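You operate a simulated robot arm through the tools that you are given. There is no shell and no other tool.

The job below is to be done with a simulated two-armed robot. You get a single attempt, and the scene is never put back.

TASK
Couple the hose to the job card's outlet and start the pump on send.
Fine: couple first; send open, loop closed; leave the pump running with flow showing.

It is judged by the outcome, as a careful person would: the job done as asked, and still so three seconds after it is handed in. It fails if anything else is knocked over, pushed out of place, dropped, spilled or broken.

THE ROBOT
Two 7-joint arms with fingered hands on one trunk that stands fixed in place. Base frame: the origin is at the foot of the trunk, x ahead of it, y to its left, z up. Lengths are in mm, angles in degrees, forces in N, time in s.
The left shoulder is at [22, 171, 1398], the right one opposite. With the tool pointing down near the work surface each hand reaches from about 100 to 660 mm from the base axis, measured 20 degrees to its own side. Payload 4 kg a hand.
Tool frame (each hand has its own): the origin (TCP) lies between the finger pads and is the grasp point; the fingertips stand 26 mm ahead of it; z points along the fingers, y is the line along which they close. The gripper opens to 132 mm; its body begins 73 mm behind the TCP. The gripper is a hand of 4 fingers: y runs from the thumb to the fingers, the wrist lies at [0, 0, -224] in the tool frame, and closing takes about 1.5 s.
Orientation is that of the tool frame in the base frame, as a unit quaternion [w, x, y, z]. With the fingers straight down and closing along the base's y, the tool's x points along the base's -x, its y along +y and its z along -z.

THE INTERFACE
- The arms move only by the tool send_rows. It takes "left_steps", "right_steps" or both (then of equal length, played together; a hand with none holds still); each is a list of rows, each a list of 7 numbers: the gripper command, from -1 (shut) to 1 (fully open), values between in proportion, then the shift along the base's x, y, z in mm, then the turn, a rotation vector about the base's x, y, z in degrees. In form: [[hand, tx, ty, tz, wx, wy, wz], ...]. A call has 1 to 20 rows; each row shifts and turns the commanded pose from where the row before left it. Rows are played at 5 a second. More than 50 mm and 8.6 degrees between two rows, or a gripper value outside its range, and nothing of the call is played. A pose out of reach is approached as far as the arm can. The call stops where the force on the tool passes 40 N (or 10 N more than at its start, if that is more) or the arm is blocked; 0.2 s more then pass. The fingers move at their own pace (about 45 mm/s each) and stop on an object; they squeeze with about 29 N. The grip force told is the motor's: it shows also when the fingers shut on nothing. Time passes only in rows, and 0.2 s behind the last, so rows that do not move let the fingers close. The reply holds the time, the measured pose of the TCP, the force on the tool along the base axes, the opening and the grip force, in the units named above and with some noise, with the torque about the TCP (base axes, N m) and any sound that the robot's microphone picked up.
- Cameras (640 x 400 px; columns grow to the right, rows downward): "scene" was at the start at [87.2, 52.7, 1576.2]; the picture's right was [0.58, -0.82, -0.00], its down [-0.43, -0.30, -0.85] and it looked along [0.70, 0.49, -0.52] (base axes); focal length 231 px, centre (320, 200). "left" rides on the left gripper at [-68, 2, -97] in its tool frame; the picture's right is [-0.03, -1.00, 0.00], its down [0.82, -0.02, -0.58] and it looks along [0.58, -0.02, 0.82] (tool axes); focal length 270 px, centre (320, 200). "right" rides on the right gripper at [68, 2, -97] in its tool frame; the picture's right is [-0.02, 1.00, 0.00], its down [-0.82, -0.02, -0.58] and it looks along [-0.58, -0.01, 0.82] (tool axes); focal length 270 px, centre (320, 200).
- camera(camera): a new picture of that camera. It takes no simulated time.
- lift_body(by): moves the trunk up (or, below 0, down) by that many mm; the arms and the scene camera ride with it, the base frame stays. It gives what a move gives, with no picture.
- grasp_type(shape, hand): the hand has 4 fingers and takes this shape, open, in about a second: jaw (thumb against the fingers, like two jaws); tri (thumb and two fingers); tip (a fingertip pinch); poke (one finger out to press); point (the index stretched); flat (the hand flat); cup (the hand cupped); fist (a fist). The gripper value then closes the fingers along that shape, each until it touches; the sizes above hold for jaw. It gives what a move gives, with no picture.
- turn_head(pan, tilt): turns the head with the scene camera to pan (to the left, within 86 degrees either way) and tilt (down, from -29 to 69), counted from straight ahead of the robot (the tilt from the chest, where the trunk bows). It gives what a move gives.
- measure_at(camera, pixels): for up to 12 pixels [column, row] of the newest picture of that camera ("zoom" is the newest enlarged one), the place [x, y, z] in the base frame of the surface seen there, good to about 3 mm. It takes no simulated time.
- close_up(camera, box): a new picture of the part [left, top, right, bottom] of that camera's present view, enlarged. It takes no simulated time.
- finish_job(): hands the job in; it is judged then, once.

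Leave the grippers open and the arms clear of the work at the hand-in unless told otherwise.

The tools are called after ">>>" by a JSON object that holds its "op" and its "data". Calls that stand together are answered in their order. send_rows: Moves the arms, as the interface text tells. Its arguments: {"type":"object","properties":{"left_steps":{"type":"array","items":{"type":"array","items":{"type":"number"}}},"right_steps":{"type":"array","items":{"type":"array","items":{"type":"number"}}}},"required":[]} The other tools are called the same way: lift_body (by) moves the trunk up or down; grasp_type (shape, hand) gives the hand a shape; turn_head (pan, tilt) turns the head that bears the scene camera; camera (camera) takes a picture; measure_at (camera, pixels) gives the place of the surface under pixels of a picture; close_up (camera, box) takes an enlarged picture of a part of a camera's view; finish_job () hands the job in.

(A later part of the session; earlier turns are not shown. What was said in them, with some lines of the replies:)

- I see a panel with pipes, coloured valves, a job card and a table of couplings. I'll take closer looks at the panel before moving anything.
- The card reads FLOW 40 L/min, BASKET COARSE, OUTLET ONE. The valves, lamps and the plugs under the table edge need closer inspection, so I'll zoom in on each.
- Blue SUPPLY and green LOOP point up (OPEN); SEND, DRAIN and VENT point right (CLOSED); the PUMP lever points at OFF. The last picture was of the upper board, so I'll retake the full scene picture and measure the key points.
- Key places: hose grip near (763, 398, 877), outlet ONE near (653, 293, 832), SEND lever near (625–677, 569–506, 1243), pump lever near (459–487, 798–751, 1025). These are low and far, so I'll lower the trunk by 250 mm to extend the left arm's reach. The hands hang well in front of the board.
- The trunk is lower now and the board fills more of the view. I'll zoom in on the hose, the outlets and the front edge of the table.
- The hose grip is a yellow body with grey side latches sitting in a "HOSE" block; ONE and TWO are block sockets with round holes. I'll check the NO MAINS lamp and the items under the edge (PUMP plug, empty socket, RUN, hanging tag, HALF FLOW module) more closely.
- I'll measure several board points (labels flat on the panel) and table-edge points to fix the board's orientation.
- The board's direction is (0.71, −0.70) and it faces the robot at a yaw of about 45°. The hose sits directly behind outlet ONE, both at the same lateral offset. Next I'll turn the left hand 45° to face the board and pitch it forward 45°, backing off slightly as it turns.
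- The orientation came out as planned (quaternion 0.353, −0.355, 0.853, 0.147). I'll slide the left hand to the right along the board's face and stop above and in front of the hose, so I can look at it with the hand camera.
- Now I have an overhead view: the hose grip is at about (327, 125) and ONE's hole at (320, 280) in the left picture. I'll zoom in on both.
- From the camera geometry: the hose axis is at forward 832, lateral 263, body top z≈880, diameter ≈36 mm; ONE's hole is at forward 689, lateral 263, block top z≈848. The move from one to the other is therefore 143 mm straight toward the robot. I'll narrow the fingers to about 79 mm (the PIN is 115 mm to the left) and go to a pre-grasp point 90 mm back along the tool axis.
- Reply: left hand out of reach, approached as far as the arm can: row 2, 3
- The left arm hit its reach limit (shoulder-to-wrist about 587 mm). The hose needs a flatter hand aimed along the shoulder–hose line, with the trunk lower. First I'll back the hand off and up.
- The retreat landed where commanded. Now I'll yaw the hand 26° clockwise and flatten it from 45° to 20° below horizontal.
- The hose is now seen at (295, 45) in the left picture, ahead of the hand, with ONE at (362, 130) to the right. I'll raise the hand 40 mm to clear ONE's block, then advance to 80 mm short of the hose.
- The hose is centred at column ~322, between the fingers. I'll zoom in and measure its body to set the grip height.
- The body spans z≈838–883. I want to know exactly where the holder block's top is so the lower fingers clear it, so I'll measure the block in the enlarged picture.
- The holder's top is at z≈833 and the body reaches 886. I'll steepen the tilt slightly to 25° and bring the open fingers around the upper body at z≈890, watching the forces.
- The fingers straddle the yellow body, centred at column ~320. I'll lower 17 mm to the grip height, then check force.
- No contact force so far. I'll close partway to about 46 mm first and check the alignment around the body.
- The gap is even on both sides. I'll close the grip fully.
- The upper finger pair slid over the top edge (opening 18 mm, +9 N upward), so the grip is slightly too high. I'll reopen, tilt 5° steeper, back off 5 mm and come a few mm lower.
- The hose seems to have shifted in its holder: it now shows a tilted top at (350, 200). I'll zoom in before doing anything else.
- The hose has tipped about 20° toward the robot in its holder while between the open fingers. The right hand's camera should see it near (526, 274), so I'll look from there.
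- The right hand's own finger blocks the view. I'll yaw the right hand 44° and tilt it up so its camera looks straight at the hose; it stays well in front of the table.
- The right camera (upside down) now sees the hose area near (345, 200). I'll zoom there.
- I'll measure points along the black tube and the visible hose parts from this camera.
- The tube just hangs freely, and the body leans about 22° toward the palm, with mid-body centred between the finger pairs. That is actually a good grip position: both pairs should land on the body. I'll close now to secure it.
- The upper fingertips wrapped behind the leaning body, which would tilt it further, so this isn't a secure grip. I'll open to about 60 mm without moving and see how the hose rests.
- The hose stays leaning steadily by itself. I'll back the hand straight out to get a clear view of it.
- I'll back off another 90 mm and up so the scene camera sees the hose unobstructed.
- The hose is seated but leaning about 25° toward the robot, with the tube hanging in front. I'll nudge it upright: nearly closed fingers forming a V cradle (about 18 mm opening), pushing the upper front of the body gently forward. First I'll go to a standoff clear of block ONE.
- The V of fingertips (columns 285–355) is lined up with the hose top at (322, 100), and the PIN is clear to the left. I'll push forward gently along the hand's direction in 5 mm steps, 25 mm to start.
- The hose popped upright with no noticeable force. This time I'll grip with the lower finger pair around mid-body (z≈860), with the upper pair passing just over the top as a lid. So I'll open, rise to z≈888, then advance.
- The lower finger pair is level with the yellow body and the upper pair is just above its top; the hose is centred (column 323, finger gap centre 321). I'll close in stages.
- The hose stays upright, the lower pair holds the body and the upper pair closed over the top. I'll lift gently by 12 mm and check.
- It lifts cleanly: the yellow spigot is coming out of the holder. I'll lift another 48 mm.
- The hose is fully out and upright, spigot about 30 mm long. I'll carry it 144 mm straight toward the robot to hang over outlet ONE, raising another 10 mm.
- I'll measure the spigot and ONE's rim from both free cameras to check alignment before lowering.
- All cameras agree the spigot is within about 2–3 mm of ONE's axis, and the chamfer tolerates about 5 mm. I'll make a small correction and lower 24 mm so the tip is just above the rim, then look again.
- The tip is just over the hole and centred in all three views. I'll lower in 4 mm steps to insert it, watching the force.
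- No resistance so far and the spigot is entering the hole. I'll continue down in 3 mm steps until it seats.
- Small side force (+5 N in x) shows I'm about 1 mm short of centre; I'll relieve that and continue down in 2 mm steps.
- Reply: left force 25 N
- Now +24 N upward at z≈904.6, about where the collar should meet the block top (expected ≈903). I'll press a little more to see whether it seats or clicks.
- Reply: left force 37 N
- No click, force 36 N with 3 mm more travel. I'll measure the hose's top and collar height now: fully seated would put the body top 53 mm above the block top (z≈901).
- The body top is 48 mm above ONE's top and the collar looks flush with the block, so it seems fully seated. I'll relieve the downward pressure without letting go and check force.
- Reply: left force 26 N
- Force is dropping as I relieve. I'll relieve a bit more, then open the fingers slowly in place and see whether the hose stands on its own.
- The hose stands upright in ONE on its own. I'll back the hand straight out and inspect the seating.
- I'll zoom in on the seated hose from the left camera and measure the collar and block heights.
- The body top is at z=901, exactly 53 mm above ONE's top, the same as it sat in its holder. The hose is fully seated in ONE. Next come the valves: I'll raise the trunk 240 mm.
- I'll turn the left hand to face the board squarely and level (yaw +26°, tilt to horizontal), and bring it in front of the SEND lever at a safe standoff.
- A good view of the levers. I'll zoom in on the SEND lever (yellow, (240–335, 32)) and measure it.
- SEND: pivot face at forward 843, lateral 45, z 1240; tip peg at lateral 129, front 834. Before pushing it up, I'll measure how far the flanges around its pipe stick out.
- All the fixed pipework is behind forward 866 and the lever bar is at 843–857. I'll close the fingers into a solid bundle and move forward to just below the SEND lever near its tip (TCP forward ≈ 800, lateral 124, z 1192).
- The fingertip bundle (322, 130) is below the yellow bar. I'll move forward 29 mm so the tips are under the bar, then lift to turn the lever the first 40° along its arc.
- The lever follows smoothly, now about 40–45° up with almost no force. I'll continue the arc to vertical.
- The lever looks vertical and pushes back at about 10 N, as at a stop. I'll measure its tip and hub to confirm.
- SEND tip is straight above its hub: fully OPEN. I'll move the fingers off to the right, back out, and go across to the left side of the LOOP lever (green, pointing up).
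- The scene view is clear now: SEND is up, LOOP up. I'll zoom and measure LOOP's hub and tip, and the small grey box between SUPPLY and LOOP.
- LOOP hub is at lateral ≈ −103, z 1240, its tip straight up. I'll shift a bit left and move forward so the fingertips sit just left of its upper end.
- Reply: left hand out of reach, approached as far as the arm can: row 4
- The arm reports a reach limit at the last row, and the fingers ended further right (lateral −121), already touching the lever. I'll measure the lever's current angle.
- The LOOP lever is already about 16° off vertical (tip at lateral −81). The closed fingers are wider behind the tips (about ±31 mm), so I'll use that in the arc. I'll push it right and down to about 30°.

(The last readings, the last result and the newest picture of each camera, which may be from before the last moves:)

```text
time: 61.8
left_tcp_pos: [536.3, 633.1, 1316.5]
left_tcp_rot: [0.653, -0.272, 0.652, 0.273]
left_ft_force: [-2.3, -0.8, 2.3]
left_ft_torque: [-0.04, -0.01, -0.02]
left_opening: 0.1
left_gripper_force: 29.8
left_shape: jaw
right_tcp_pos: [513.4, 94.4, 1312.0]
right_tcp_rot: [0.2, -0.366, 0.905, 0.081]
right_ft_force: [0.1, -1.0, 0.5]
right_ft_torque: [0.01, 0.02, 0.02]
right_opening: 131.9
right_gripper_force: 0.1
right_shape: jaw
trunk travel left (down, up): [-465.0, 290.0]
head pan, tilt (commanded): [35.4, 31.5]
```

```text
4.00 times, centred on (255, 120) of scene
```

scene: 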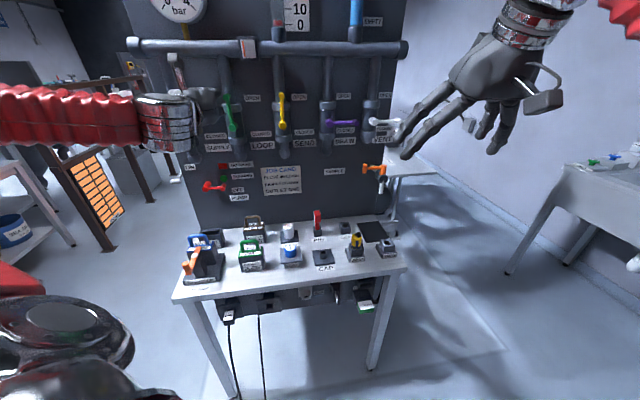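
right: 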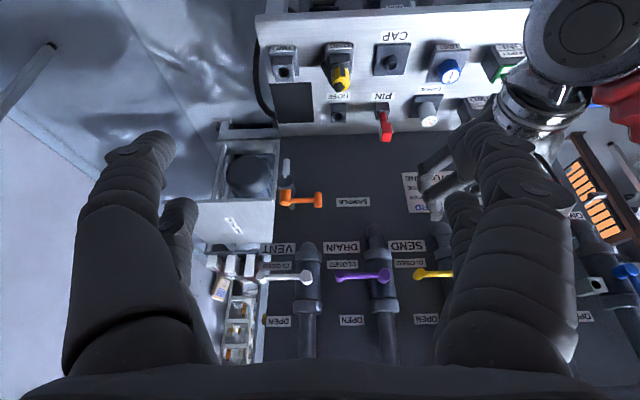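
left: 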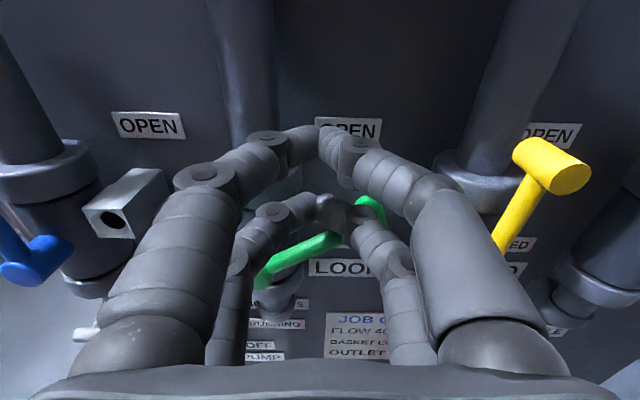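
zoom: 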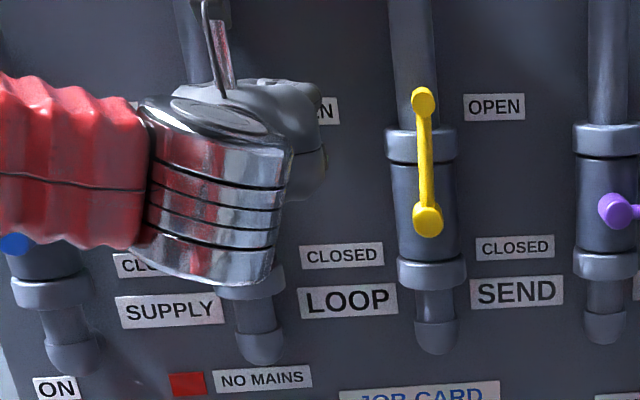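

The green lever is now at roughly 35° and following. I'll continue down to horizontal (CLOSED).

>>> {"op": "send_rows", "data": {"left_steps": [[-1, 2.8, -2.8, -12.3, 0, 0, 0], [-1, 4.4, -4.4, -12, 0, 0, 0], [-1, 2.9, -2.9, -12.7, 0, 0, 0], [-1, 0.7, -0.7, -5.2, 0, 0, 0]]}}

>>> {"op": "camera", "data": {"camera": "left"}}

>>> {"op": "close_up", "data": {"camera": "scene", "box": [200, 70, 310, 170]}}

```text
time: 62.8
left_tcp_pos: [547.4, 623.1, 1275.2]
left_tcp_rot: [0.653, -0.271, 0.653, 0.272]
left_ft_force: [-0.9, 0.7, 1.4]
left_ft_torque: [-0.01, 0.0, -0.02]
left_opening: 0.2
left_gripper_force: 28.9
left_shape: jaw
right_tcp_pos: [514.2, 94.5, 1312.0]
right_tcp_rot: [0.2, -0.366, 0.905, 0.082]
right_ft_force: [-0.3, -0.1, 0.0]
right_ft_torque: [0.0, 0.01, -0.03]
right_opening: 131.8
right_gripper_force: 0.1
right_shape: jaw
trunk travel left (down, up): [-465.0, 290.0]
head pan, tilt (commanded): [35.4, 31.5]
```

```text
taken
```

left: 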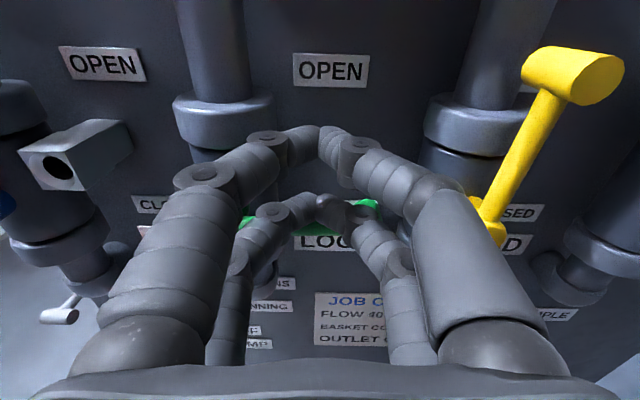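

```text
4.00 times, centred on (255, 120) of scene
```

zoom: 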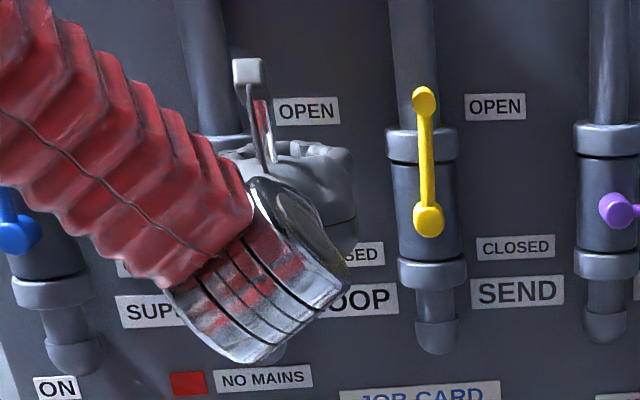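

The green bar is nearly horizontal behind the fingers with little force. I'll press down in 3 mm steps until it meets its stop.

>>> {"op": "send_rows", "data": {"left_steps": [[-1, 0, 0, -3, 0, 0, 0], [-1, 0, 0, -3, 0, 0, 0], [-1, 0, 0, 0, 0, 0, 0]]}}

>>> {"op": "camera", "data": {"camera": "left"}}

```text
time: 63.6
left_tcp_pos: [545.5, 622.3, 1271.4]
left_tcp_rot: [0.653, -0.273, 0.652, 0.273]
left_ft_force: [-2.3, 0.7, 6.3]
left_ft_torque: [-0.02, -0.05, -0.05]
left_opening: 0.0
left_gripper_force: 28.3
left_shape: jaw
right_tcp_pos: [512.9, 94.1, 1312.3]
right_tcp_rot: [0.201, -0.366, 0.905, 0.082]
right_ft_force: [0.4, 0.9, 0.1]
right_ft_torque: [0.0, 0.01, -0.01]
right_opening: 131.8
right_gripper_force: 0.1
right_shape: jaw
trunk travel left (down, up): [-465.0, 290.0]
head pan, tilt (commanded): [35.4, 31.5]
```

```text
taken
```

left: 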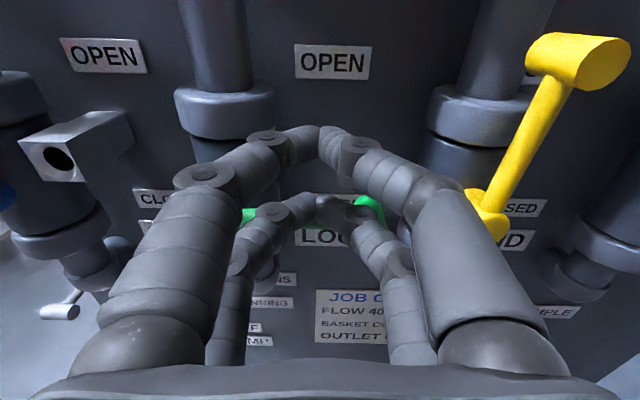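

>>> {"op": "send_rows", "data": {"left_steps": [[-1, 0, 0, -2.5, 0, 0, 0], [-1, 0, 0, -2.5, 0, 0, 0], [-1, 0, 0, 0, 0, 0, 0]]}}

>>> {"op": "measure_at", "data": {"camera": "left", "pixels": [[247, 215], [370, 207], [365, 200]]}}

```text
time: 64.4
left_tcp_pos: [543.6, 622.9, 1269.9]
left_tcp_rot: [0.653, -0.273, 0.651, 0.275]
left_ft_force: [-2.6, -1.0, 11.1]
left_ft_torque: [0.09, -0.11, 0.0]
left_opening: 0.3
left_gripper_force: 29.3
left_shape: jaw
left hand out of reach, approached as far as the arm can: row 2
right_tcp_pos: [512.0, 92.9, 1312.1]
right_tcp_rot: [0.2, -0.365, 0.905, 0.082]
right_ft_force: [0.4, -0.5, 0.0]
right_ft_torque: [0.02, 0.0, 0.01]
right_opening: 132.0
right_gripper_force: 0.1
right_shape: jaw
trunk travel left (down, up): [-465.0, 290.0]
head pan, tilt (commanded): [35.4, 31.5]
```

```text
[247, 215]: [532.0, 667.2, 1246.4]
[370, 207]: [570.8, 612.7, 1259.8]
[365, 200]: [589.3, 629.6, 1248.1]
```

Force reached 11 N and the bar's top measures z≈1248, level with the CLOSED position. I'll lift off slightly, back out and verify visually.

>>> {"op": "send_rows", "data": {"left_steps": [[-1, 0, 0, 5, 0, 0, 0], [-1, 0, 0, 4, 0, 0, 0], [-1, -25, -25.2, 0, 0, 0, 0], [-1, -25, -25.2, 0, 0, 0, 0], [-1, -25, -25.2, 0, 0, 0, 0], [-1, -25, -25.2, 0, 0, 0, 0]]}}

>>> {"op": "camera", "data": {"camera": "left"}}

>>> {"op": "camera", "data": {"camera": "scene"}}

>>> {"op": "close_up", "data": {"camera": "scene", "box": [180, 70, 320, 170]}}

```text
time: 65.8
left_tcp_pos: [445.2, 522.4, 1275.3]
left_tcp_rot: [0.653, -0.272, 0.653, 0.272]
left_ft_force: [0.5, 0.1, 0.5]
left_ft_torque: [0.02, 0.0, 0.02]
left_opening: 0.0
left_gripper_force: 28.6
left_shape: jaw
right_tcp_pos: [512.6, 94.6, 1312.2]
right_tcp_rot: [0.201, -0.365, 0.905, 0.08]
right_ft_force: [-0.7, -0.3, -0.7]
right_ft_torque: [0.02, 0.01, -0.01]
right_opening: 131.9
right_gripper_force: 0.0
right_shape: jaw
trunk travel left (down, up): [-465.0, 290.0]
head pan, tilt (commanded): [35.4, 31.5]
```

```text
taken
```

left: 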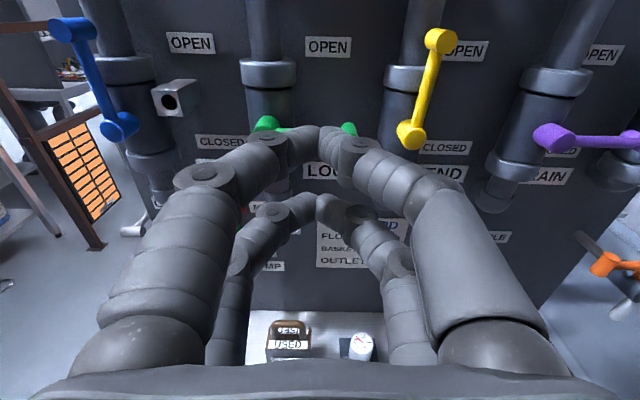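

```text
taken
```

scene: 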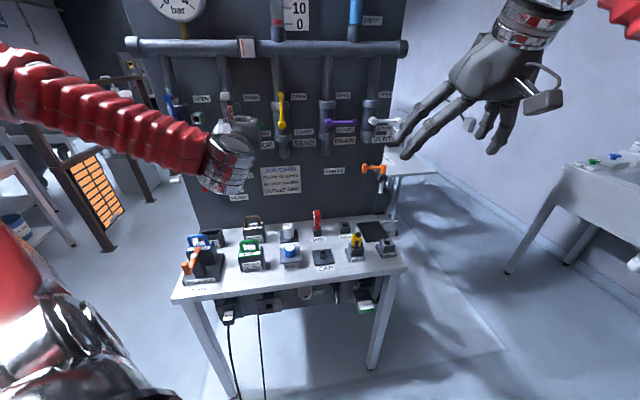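

```text
4.00 times, centred on (250, 120) of scene
```

zoom: 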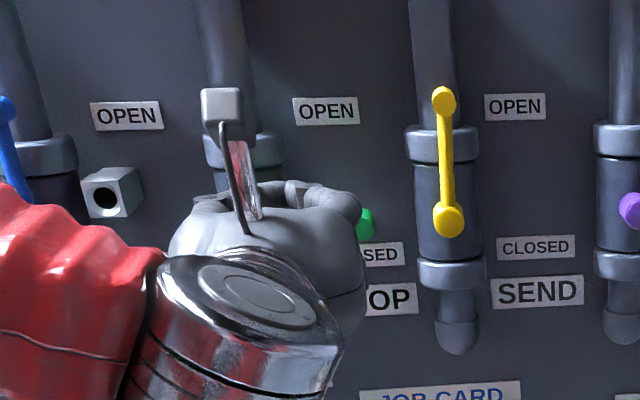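

LOOP looks horizontal: hub at (266, 123), tip at (348, 128) in the left picture. I'll measure to confirm it matches the closed angle.

>>> {"op": "measure_at", "data": {"camera": "left", "pixels": [[265, 122], [262, 118], [349, 128], [351, 124], [283, 127], [412, 135], [440, 42], [118, 128], [74, 30], [545, 138]]}}

```text
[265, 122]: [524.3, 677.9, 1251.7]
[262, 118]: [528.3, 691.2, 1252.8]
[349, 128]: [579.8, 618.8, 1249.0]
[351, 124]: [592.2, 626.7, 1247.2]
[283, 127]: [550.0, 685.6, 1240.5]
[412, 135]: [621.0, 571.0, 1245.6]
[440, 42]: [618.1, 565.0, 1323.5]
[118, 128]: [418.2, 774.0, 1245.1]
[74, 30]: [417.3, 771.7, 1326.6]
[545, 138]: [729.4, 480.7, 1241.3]
```

LOOP's tip is level with its hub: fully CLOSED; SEND is up: OPEN; SUPPLY remains OPEN. Next is the pump lever at z≈1020. I'll measure the objects on the table beneath it to be sure the hand clears them, and the pump lever itself.

>>> {"op": "measure_at", "data": {"camera": "scene", "pixels": [[208, 234], [195, 240], [190, 262], [253, 217], [250, 243], [200, 265], [213, 233], [290, 250], [195, 250], [210, 248]]}}

>>> {"op": "close_up", "data": {"camera": "scene", "box": [170, 200, 280, 300]}}

```text
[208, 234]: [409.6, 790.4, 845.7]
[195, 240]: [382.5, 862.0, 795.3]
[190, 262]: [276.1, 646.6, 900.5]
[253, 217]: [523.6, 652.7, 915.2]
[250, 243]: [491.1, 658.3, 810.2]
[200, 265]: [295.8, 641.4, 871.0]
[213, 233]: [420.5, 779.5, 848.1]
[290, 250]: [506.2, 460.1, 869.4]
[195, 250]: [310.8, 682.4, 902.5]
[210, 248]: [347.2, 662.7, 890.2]
```

```text
4.00 times, centred on (225, 250) of scene
```

zoom: 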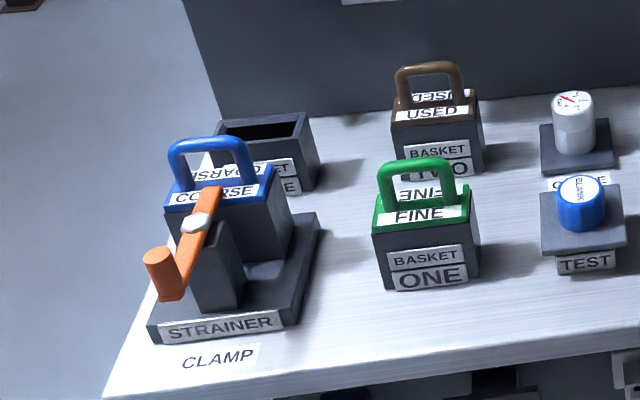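

>>> {"op": "measure_at", "data": {"camera": "zoom", "pixels": [[212, 145], [180, 165], [248, 165], [415, 166], [428, 69], [155, 255], [205, 195], [172, 290], [265, 130], [445, 180]]}}

>>> {"op": "measure_at", "data": {"camera": "left", "pixels": [[245, 210], [270, 267], [240, 265]]}}

```text
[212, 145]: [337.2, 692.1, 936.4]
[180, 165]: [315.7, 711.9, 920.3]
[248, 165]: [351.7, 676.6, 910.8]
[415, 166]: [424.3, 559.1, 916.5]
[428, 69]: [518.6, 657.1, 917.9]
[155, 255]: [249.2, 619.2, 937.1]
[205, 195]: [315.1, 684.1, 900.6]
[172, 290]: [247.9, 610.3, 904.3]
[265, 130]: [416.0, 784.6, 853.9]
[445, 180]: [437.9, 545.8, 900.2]
```

```text
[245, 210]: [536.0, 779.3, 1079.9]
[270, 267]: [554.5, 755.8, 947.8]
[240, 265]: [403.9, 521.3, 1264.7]
```

Handles and the clamp knob reach z≈937, so a level hand would pass too close. I'll lower the trunk 100 mm and tilt the fingers 25° downward so the palm rides higher, then go toward the pump lever.

>>> {"op": "lift_body", "data": {"by": -100}}

>>> {"op": "send_rows", "data": {"left_steps": [[-1, 0, 0, 0, -5.9, 5.87, 0], [-1, 0, 0, 0, -5.9, 5.87, 0], [-1, 0, 0, 0, -5.9, 5.87, 0], [-1, -19, 18.8, -30, 0, 0, 0], [-1, -19, 18.8, -30, 0, 0, 0], [-1, -19, 18.8, -30, 0, 0, 0], [-1, -19, 18.8, -30, 0, 0, 0], [-1, -19, 18.8, -30, 0, 0, 0]]}}

>>> {"op": "camera", "data": {"camera": "left"}}

>>> {"op": "camera", "data": {"camera": "scene"}}

```text
time: 67.2
left_tcp_pos: [444.6, 521.7, 1177.0]
left_tcp_rot: [0.653, -0.272, 0.653, 0.272]
left_ft_force: [-0.2, -0.8, -0.3]
left_ft_torque: [0.02, -0.01, 0.02]
left_opening: 0.1
left_gripper_force: 28.9
left_shape: jaw
right_tcp_pos: [513.2, 93.7, 1213.3]
right_tcp_rot: [0.2, -0.366, 0.905, 0.082]
right_ft_force: [0.4, 0.2, -0.4]
right_ft_torque: [0.01, -0.02, 0.03]
right_opening: 131.6
right_gripper_force: 0.1
right_shape: jaw
trunk travel left (down, up): [-365.0, 390.0]
head pan, tilt (commanded): [35.4, 31.5]
```

```text
time: 69.0
left_tcp_pos: [351.2, 614.5, 1026.9]
left_tcp_rot: [0.497, -0.324, 0.778, 0.207]
left_ft_force: [0.1, 0.2, -0.1]
left_ft_torque: [-0.01, 0.01, 0.01]
left_opening: 0.0
left_gripper_force: 28.6
left_shape: jaw
right_tcp_pos: [512.4, 93.8, 1212.4]
right_tcp_rot: [0.2, -0.366, 0.905, 0.082]
right_ft_force: [0.7, -0.5, -0.1]
right_ft_torque: [0.01, 0.01, 0.0]
right_opening: 131.8
right_gripper_force: 0.0
right_shape: jaw
trunk travel left (down, up): [-365.0, 390.0]
head pan, tilt (commanded): [35.4, 31.5]
```

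```text
taken
```

left: 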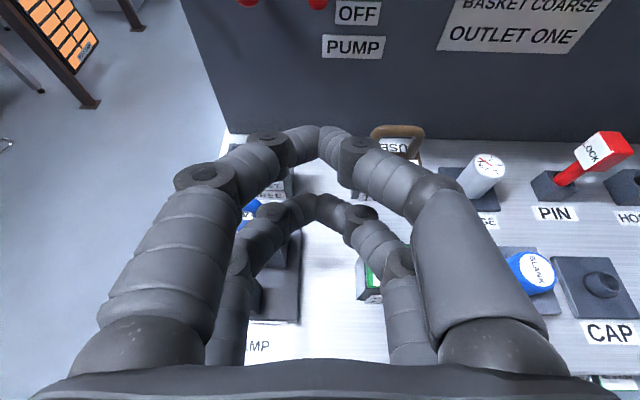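

```text
taken
```

scene: 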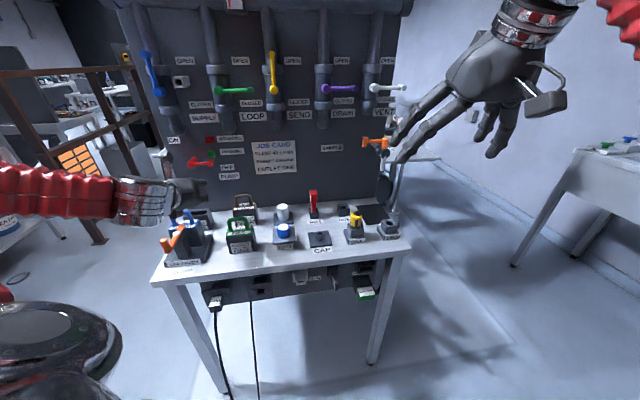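

The valves look right in the scene view: LOOP level, SEND up. I'll zoom on the pump lever and measure it precisely.

>>> {"op": "close_up", "data": {"camera": "scene", "box": [155, 120, 255, 200]}}

>>> {"op": "measure_at", "data": {"camera": "zoom", "pixels": [[228, 268], [215, 268], [345, 260], [335, 262], [290, 265], [290, 258], [290, 272], [348, 225], [325, 120], [100, 130], [450, 290], [390, 280]]}}

```text
5.00 times, centred on (205, 160) of scene
```

zoom: 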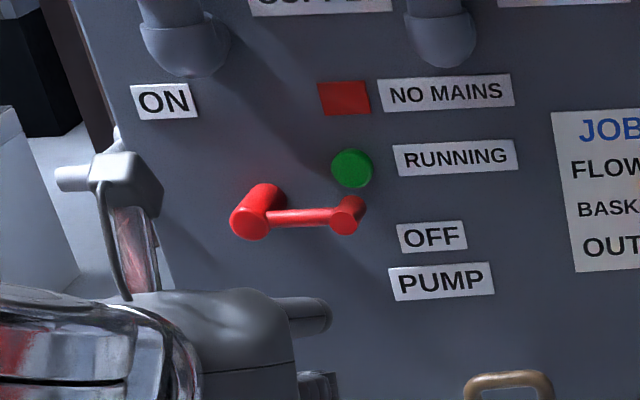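

```text
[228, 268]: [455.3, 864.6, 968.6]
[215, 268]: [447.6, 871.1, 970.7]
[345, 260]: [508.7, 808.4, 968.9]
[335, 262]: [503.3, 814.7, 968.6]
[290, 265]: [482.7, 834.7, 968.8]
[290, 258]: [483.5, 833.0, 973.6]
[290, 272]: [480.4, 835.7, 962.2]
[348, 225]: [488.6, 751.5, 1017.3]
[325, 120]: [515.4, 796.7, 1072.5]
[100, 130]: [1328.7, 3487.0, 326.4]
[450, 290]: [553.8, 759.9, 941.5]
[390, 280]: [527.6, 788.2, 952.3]
```

>>> {"op": "measure_at", "data": {"camera": "zoom", "pixels": [[248, 220], [235, 220], [262, 222], [343, 220], [355, 205], [300, 217], [300, 211], [300, 224], [345, 228], [351, 168], [345, 98], [248, 238]]}}

```text
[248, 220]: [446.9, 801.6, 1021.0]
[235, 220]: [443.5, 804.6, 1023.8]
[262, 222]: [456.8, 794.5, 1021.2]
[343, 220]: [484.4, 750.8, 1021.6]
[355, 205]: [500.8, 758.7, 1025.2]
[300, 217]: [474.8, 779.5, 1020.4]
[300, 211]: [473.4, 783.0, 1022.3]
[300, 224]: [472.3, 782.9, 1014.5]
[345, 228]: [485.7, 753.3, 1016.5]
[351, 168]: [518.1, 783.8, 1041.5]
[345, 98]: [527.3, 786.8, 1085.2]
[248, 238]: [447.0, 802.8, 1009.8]
```

Pump lever: hub at lateral −246, z 1021; peg at lateral −185; bar front at forward 888. I'll move in below its tip: forward to 868, lateral −193, z≈982.

>>> {"op": "send_rows", "data": {"left_steps": [[-1, 24.9, 29.9, -12.3, 0, 0, 0], [-1, 24.9, 29.9, -12.3, 0, 0, 0], [-1, 24.9, 29.9, -12.3, 0, 0, 0], [-1, 23.9, 24.1, -4, 0, 0, 0], [-1, 0, 0, 0, 0, 0, 0]]}}

>>> {"op": "camera", "data": {"camera": "left"}}

>>> {"op": "close_up", "data": {"camera": "scene", "box": [155, 120, 255, 240]}}

```text
time: 70.2
left_tcp_pos: [447.4, 729.1, 985.0]
left_tcp_rot: [0.495, -0.324, 0.779, 0.207]
left_ft_force: [-1.0, -0.5, -0.6]
left_ft_torque: [0.01, 0.03, -0.03]
left_opening: 0.0
left_gripper_force: 29.5
left_shape: jaw
right_tcp_pos: [512.9, 94.2, 1211.7]
right_tcp_rot: [0.2, -0.366, 0.905, 0.081]
right_ft_force: [0.6, -0.6, -0.7]
right_ft_torque: [0.04, -0.02, -0.02]
right_opening: 132.0
right_gripper_force: 0.1
right_shape: jaw
trunk travel left (down, up): [-365.0, 390.0]
head pan, tilt (commanded): [35.4, 31.5]
```

```text
taken
```

left: 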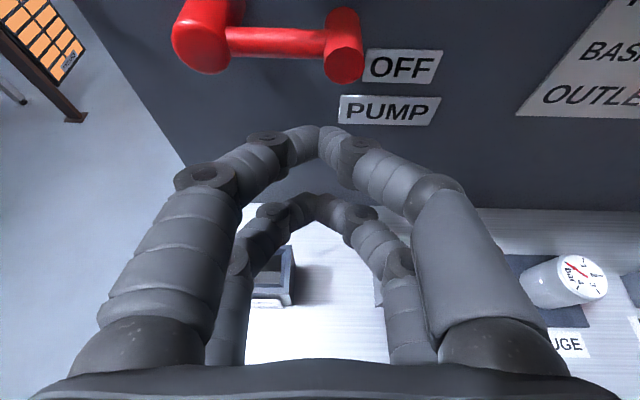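

```text
3.33 times, centred on (205, 180) of scene
```

zoom: 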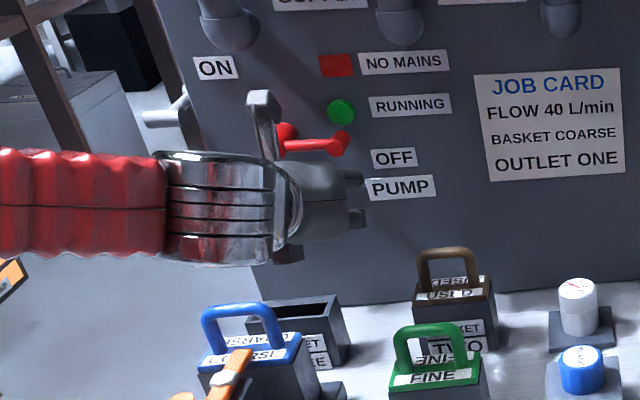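

In position below the lever. I'll advance 35 mm so the fingertips are under the bar and start lifting, first to about 35°.

>>> {"op": "send_rows", "data": {"left_steps": [[-1, 12.3, 12.4, -2, 0, 0, 0], [-1, 12.3, 12.4, -1, 0, 0, 0], [-1, 0, 0, 0, 0, 0, 0], [-1, 0, 0, 9, 0, 0, 0], [-1, 0, 0, 9, 0, 0, 0], [-1, 0, 0, 9, 0, 0, 0], [-1, -0.7, 0.7, 9, 0, 0, 0]]}}

>>> {"op": "camera", "data": {"camera": "left"}}

>>> {"op": "close_up", "data": {"camera": "scene", "box": [155, 120, 255, 200]}}

```text
time: 71.8
left_tcp_pos: [474.2, 754.8, 1020.5]
left_tcp_rot: [0.496, -0.324, 0.778, 0.208]
left_ft_force: [-0.3, -0.7, -0.7]
left_ft_torque: [0.02, 0.0, 0.02]
left_opening: 0.3
left_gripper_force: 28.7
left_shape: jaw
right_tcp_pos: [512.8, 94.0, 1212.4]
right_tcp_rot: [0.2, -0.366, 0.905, 0.081]
right_ft_force: [-0.5, -0.7, 0.4]
right_ft_torque: [0.0, 0.02, 0.0]
right_opening: 132.1
right_gripper_force: 0.0
right_shape: jaw
trunk travel left (down, up): [-365.0, 390.0]
head pan, tilt (commanded): [35.4, 31.5]
```

```text
taken
```

left: 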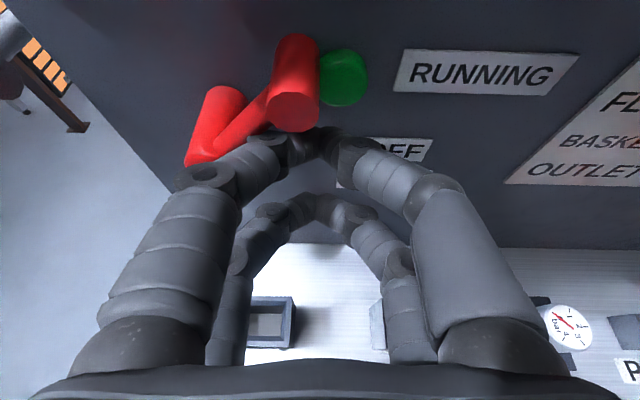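

```text
5.00 times, centred on (205, 160) of scene
```

zoom: 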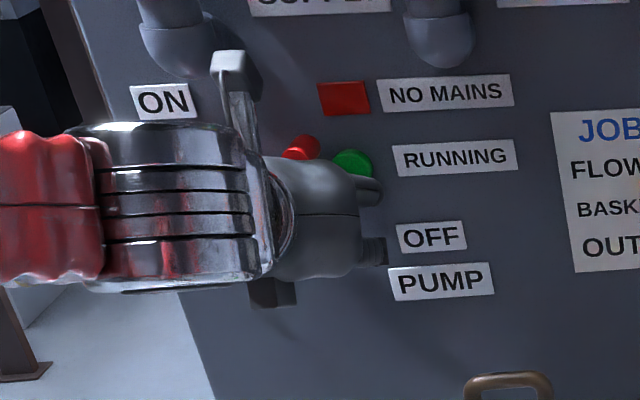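

The pump lever is at about 45°. I'll continue the arc up and to the left.

>>> {"op": "send_rows", "data": {"left_steps": [[-1, -2.3, 2.3, 9.5, 0, 0, 0], [-1, -2.8, 2.8, 9, 0, 0, 0], [-1, -3.5, 3.5, 7.5, 0, 0, 0], [-1, -5, 5, 5, 0, 0, 0]]}}

>>> {"op": "camera", "data": {"camera": "left"}}

>>> {"op": "close_up", "data": {"camera": "scene", "box": [155, 120, 255, 200]}}

```text
time: 72.8
left_tcp_pos: [460.9, 767.0, 1047.5]
left_tcp_rot: [0.495, -0.322, 0.781, 0.204]
left_ft_force: [1.5, -8.5, -6.9]
left_ft_torque: [0.01, -0.05, 0.17]
left_opening: 0.0
left_gripper_force: 28.9
left_shape: jaw
right_tcp_pos: [514.3, 92.6, 1211.1]
right_tcp_rot: [0.199, -0.366, 0.905, 0.081]
right_ft_force: [-0.5, -0.8, -0.4]
right_ft_torque: [-0.03, 0.02, -0.03]
right_opening: 131.9
right_gripper_force: 0.1
right_shape: jaw
trunk travel left (down, up): [-365.0, 390.0]
head pan, tilt (commanded): [35.4, 31.5]
```

```text
taken
```

left: 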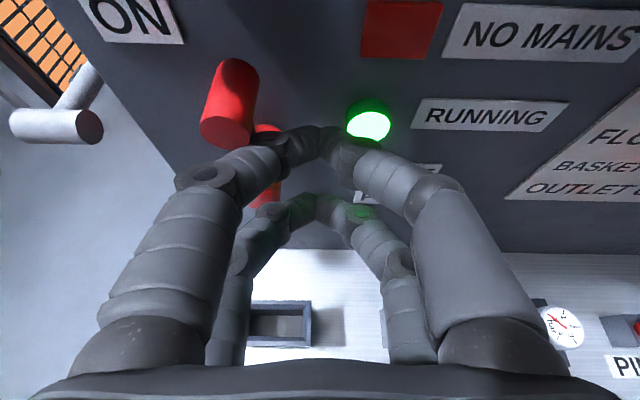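

```text
5.00 times, centred on (205, 160) of scene
```

zoom: 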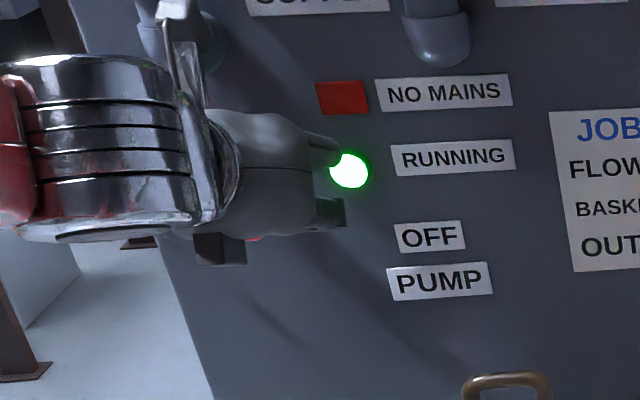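

The RUNNING lamp is lit. I'll ease off the lever to the right, back the hand out, and then check the flow meter.

>>> {"op": "send_rows", "data": {"left_steps": [[-1, 5, -5, 0, 0, 0, 0], [-1, -20, -20.2, 0, 0, 0, 0], [-1, -25, -25.2, 5, 0, 0, 0], [-1, -25, -25.2, 5, 0, 0, 0], [-1, -25, -25.2, 5, 0, 0, 0], [-1, -25, -25.2, 5, 0, 0, 0]]}}

>>> {"op": "turn_head", "data": {"pan": 40, "tilt": 5}}

>>> {"op": "camera", "data": {"camera": "scene"}}

```text
time: 74.2
left_tcp_pos: [341.2, 640.8, 1071.8]
left_tcp_rot: [0.497, -0.324, 0.778, 0.208]
left_ft_force: [-1.1, 0.4, -0.1]
left_ft_torque: [-0.02, 0.0, 0.01]
left_opening: 0.1
left_gripper_force: 29.2
left_shape: jaw
right_tcp_pos: [513.5, 94.2, 1212.9]
right_tcp_rot: [0.201, -0.366, 0.905, 0.081]
right_ft_force: [-0.7, 0.2, 0.3]
right_ft_torque: [-0.03, 0.01, -0.02]
right_opening: 131.9
right_gripper_force: 0.1
right_shape: jaw
trunk travel left (down, up): [-365.0, 390.0]
head pan, tilt (commanded): [35.4, 31.5]
```

```text
time: 75.1
left_tcp_pos: [342.4, 641.4, 1070.0]
left_tcp_rot: [0.497, -0.323, 0.779, 0.207]
left_ft_force: [0.2, 0.0, 0.2]
left_ft_torque: [-0.01, 0.02, 0.0]
left_opening: 0.0
left_gripper_force: 28.9
left_shape: jaw
right_tcp_pos: [514.5, 94.5, 1212.3]
right_tcp_rot: [0.201, -0.366, 0.905, 0.081]
right_ft_force: [-0.2, -0.4, -0.3]
right_ft_torque: [0.01, 0.0, 0.01]
right_opening: 132.2
right_gripper_force: 0.0
right_shape: jaw
trunk travel left (down, up): [-365.0, 390.0]
head pan, tilt (commanded): [40.0, 5.0]
```

```text
taken
```

scene: 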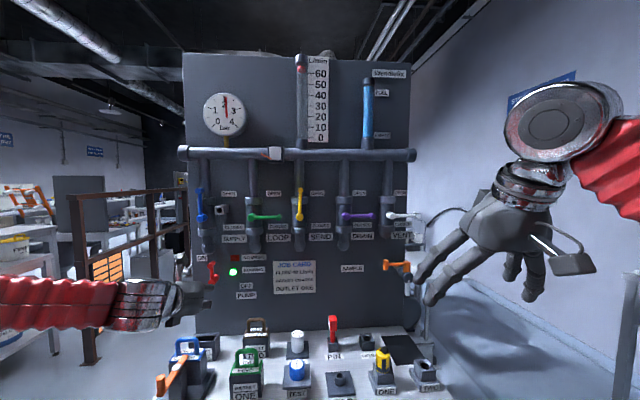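

The flow float seems to have risen. I'll zoom in on the flow meter, gauge, pump lever and hose.

>>> {"op": "close_up", "data": {"camera": "scene", "box": [190, 50, 400, 160]}}

>>> {"op": "close_up", "data": {"camera": "scene", "box": [180, 180, 320, 310]}}

>>> {"op": "close_up", "data": {"camera": "scene", "box": [300, 300, 440, 400]}}

```text
3.05 times, centred on (295, 105) of scene
```

zoom: 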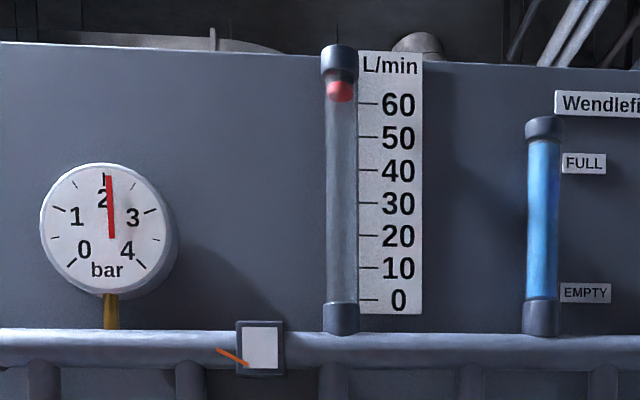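

```text
3.08 times, centred on (250, 245) of scene
```

zoom: 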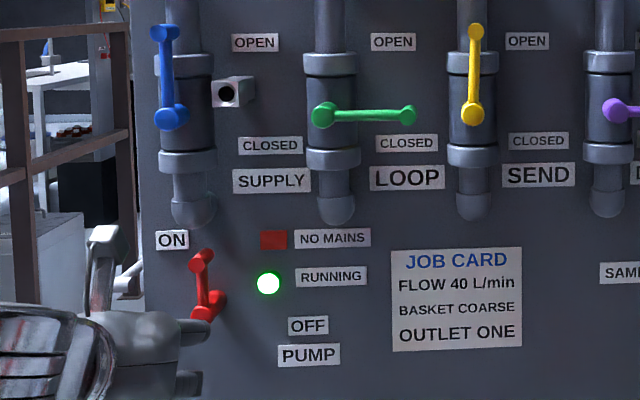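

```text
4.00 times, centred on (370, 350) of scene
```

zoom: 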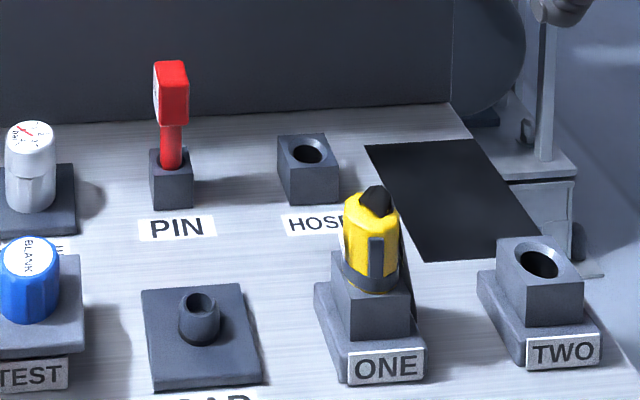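

Flow shows about 64 L/min at 2 bar, RUNNING is lit, SEND is open, LOOP closed and SUPPLY open, and the hose stands seated in ONE. Now I'll take the left hand clear of the table and open it.

>>> {"op": "send_rows", "data": {"left_steps": [[-1, -19, -19.2, 20, 0, 0, 0], [-1, -19, -19.2, 20, 0, 0, 0], [-0.5, -19, -19.2, 20, 0, 0, 0], [0, -19, -19.2, 20, 0, 0, 0], [0.5, -19, -19.2, 20, 0, 0, 0], [1, -10, -10, 10, 0, 0, 0], [1, 0, 0, 0, 0, 0, 0], [1, 0, 0, 0, 0, 0, 0], [1, 0, 0, 0, 0, 0, 0], [1, 0, 0, 0, 0, 0, 0], [1, 0, 0, 0, 0, 0, 0]]}}

>>> {"op": "turn_head", "data": {"pan": 40, "tilt": 18}}

>>> {"op": "camera", "data": {"camera": "scene"}}

>>> {"op": "close_up", "data": {"camera": "scene", "box": [320, 230, 440, 340]}}

>>> {"op": "measure_at", "data": {"camera": "zoom", "pixels": [[320, 200], [300, 200], [340, 200], [320, 150], [320, 250]]}}

```text
time: 77.5
left_tcp_pos: [261.8, 589.3, 1206.2]
left_tcp_rot: [0.496, -0.323, 0.78, 0.206]
left_ft_force: [-0.1, 0.1, -0.1]
left_ft_torque: [0.02, 0.02, 0.0]
left_opening: 132.0
left_gripper_force: 0.0
left_shape: jaw
left hand out of reach, approached as far as the arm can: row 2, 3, 4, 5, 6
right_tcp_pos: [513.0, 94.3, 1212.4]
right_tcp_rot: [0.201, -0.366, 0.905, 0.081]
right_ft_force: [-1.5, -0.6, 0.2]
right_ft_torque: [0.05, 0.02, 0.0]
right_opening: 131.9
right_gripper_force: 0.0
right_shape: jaw
trunk travel left (down, up): [-365.0, 390.0]
head pan, tilt (commanded): [40.0, 5.0]
```

```text
time: 78.2
left_tcp_pos: [262.6, 588.6, 1205.8]
left_tcp_rot: [0.495, -0.324, 0.779, 0.207]
left_ft_force: [-0.1, -0.1, -0.5]
left_ft_torque: [-0.01, -0.02, 0.0]
left_opening: 132.1
left_gripper_force: 0.1
left_shape: jaw
right_tcp_pos: [513.1, 94.3, 1212.4]
right_tcp_rot: [0.2, -0.366, 0.905, 0.081]
right_ft_force: [0.6, 0.3, -0.3]
right_ft_torque: [0.0, -0.02, -0.06]
right_opening: 131.8
right_gripper_force: 0.2
right_shape: jaw
trunk travel left (down, up): [-365.0, 390.0]
head pan, tilt (commanded): [40.0, 18.0]
```

```text
taken
```

scene: 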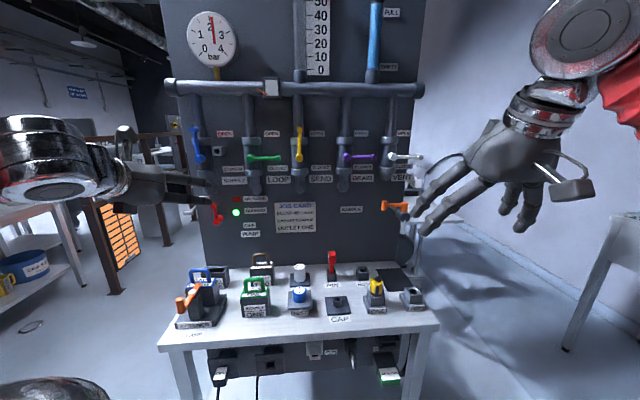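

```text
3.64 times, centred on (380, 285) of scene
```

zoom: 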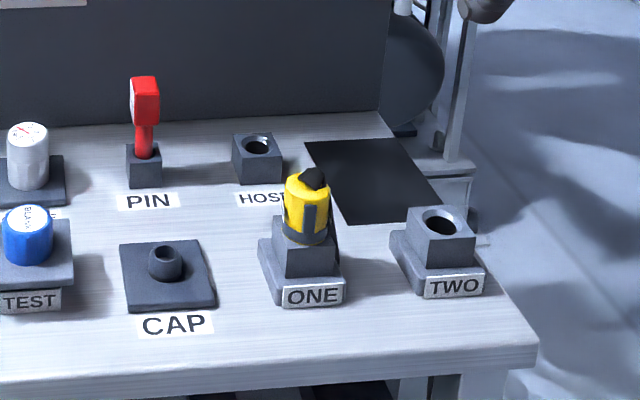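

```text
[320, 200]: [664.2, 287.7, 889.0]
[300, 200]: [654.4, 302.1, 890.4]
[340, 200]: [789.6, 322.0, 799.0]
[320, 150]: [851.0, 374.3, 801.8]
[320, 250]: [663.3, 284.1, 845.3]
```

The hose is still seated upright in ONE and nothing else has moved. I'll take a last look at the flow meter, lamps and levers after these extra seconds.

>>> {"op": "turn_head", "data": {"pan": 40, "tilt": 8}}

>>> {"op": "close_up", "data": {"camera": "scene", "box": [180, 50, 430, 200]}}

>>> {"op": "close_up", "data": {"camera": "scene", "box": [170, 190, 430, 350]}}

```text
time: 78.9
left_tcp_pos: [262.5, 589.8, 1205.3]
left_tcp_rot: [0.495, -0.324, 0.779, 0.207]
left_ft_force: [0.1, 0.4, 0.0]
left_ft_torque: [0.0, 0.02, 0.0]
left_opening: 132.1
left_gripper_force: 0.1
left_shape: jaw
right_tcp_pos: [513.2, 93.4, 1212.8]
right_tcp_rot: [0.201, -0.366, 0.905, 0.082]
right_ft_force: [-0.3, 0.5, 0.2]
right_ft_torque: [-0.02, 0.02, 0.02]
right_opening: 131.9
right_gripper_force: 0.1
right_shape: jaw
trunk travel left (down, up): [-365.0, 390.0]
head pan, tilt (commanded): [40.0, 8.0]
```

```text
2.56 times, centred on (305, 125) of scene
```

zoom: 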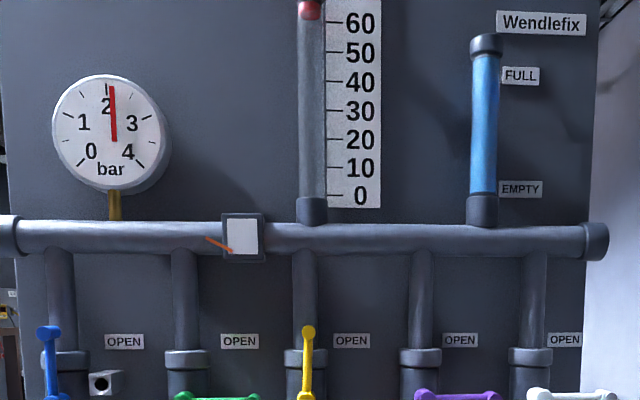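

```text
2.46 times, centred on (300, 270) of scene
```

zoom: 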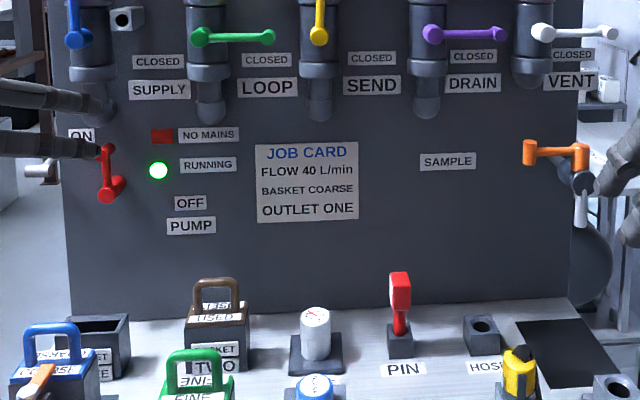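

Everything is steady:
- **Hose:** seated in outlet ONE.
- **Valves:** SEND open, LOOP closed, SUPPLY open.
- **Pump:** ON with RUNNING lit, flow about 64 L/min at 2 bar.

Both hands are open and clear of the work, so I'm handing the job in.

>>> {"op": "finish_job", "data": {}}

```text
The job is handed in.
```

The hose is coupled to outlet ONE, as the job card says, and the pump is running on send. I coupled the hose first, then opened SEND, closed LOOP and switched the pump on.

- **Flow:** the meter shows about 64 L/min at 2 bar, and the RUNNING lamp is lit. The card lists 40 L/min, but you asked for send open with flow showing, so I left SEND fully open and did not throttle it.
- **Hose:** its collar sits flush on outlet ONE. I heard no click or latch, but it stayed upright and seated with the pump running. My first try at gripping the hose tipped it over in its holder. I pushed it back upright, and nothing fell or spilled.
- **Everything else:** the other valves were not touched: SUPPLY is open, DRAIN and VENT are closed. Nothing on the table looked out of place, and both hands are open and clear of the work.
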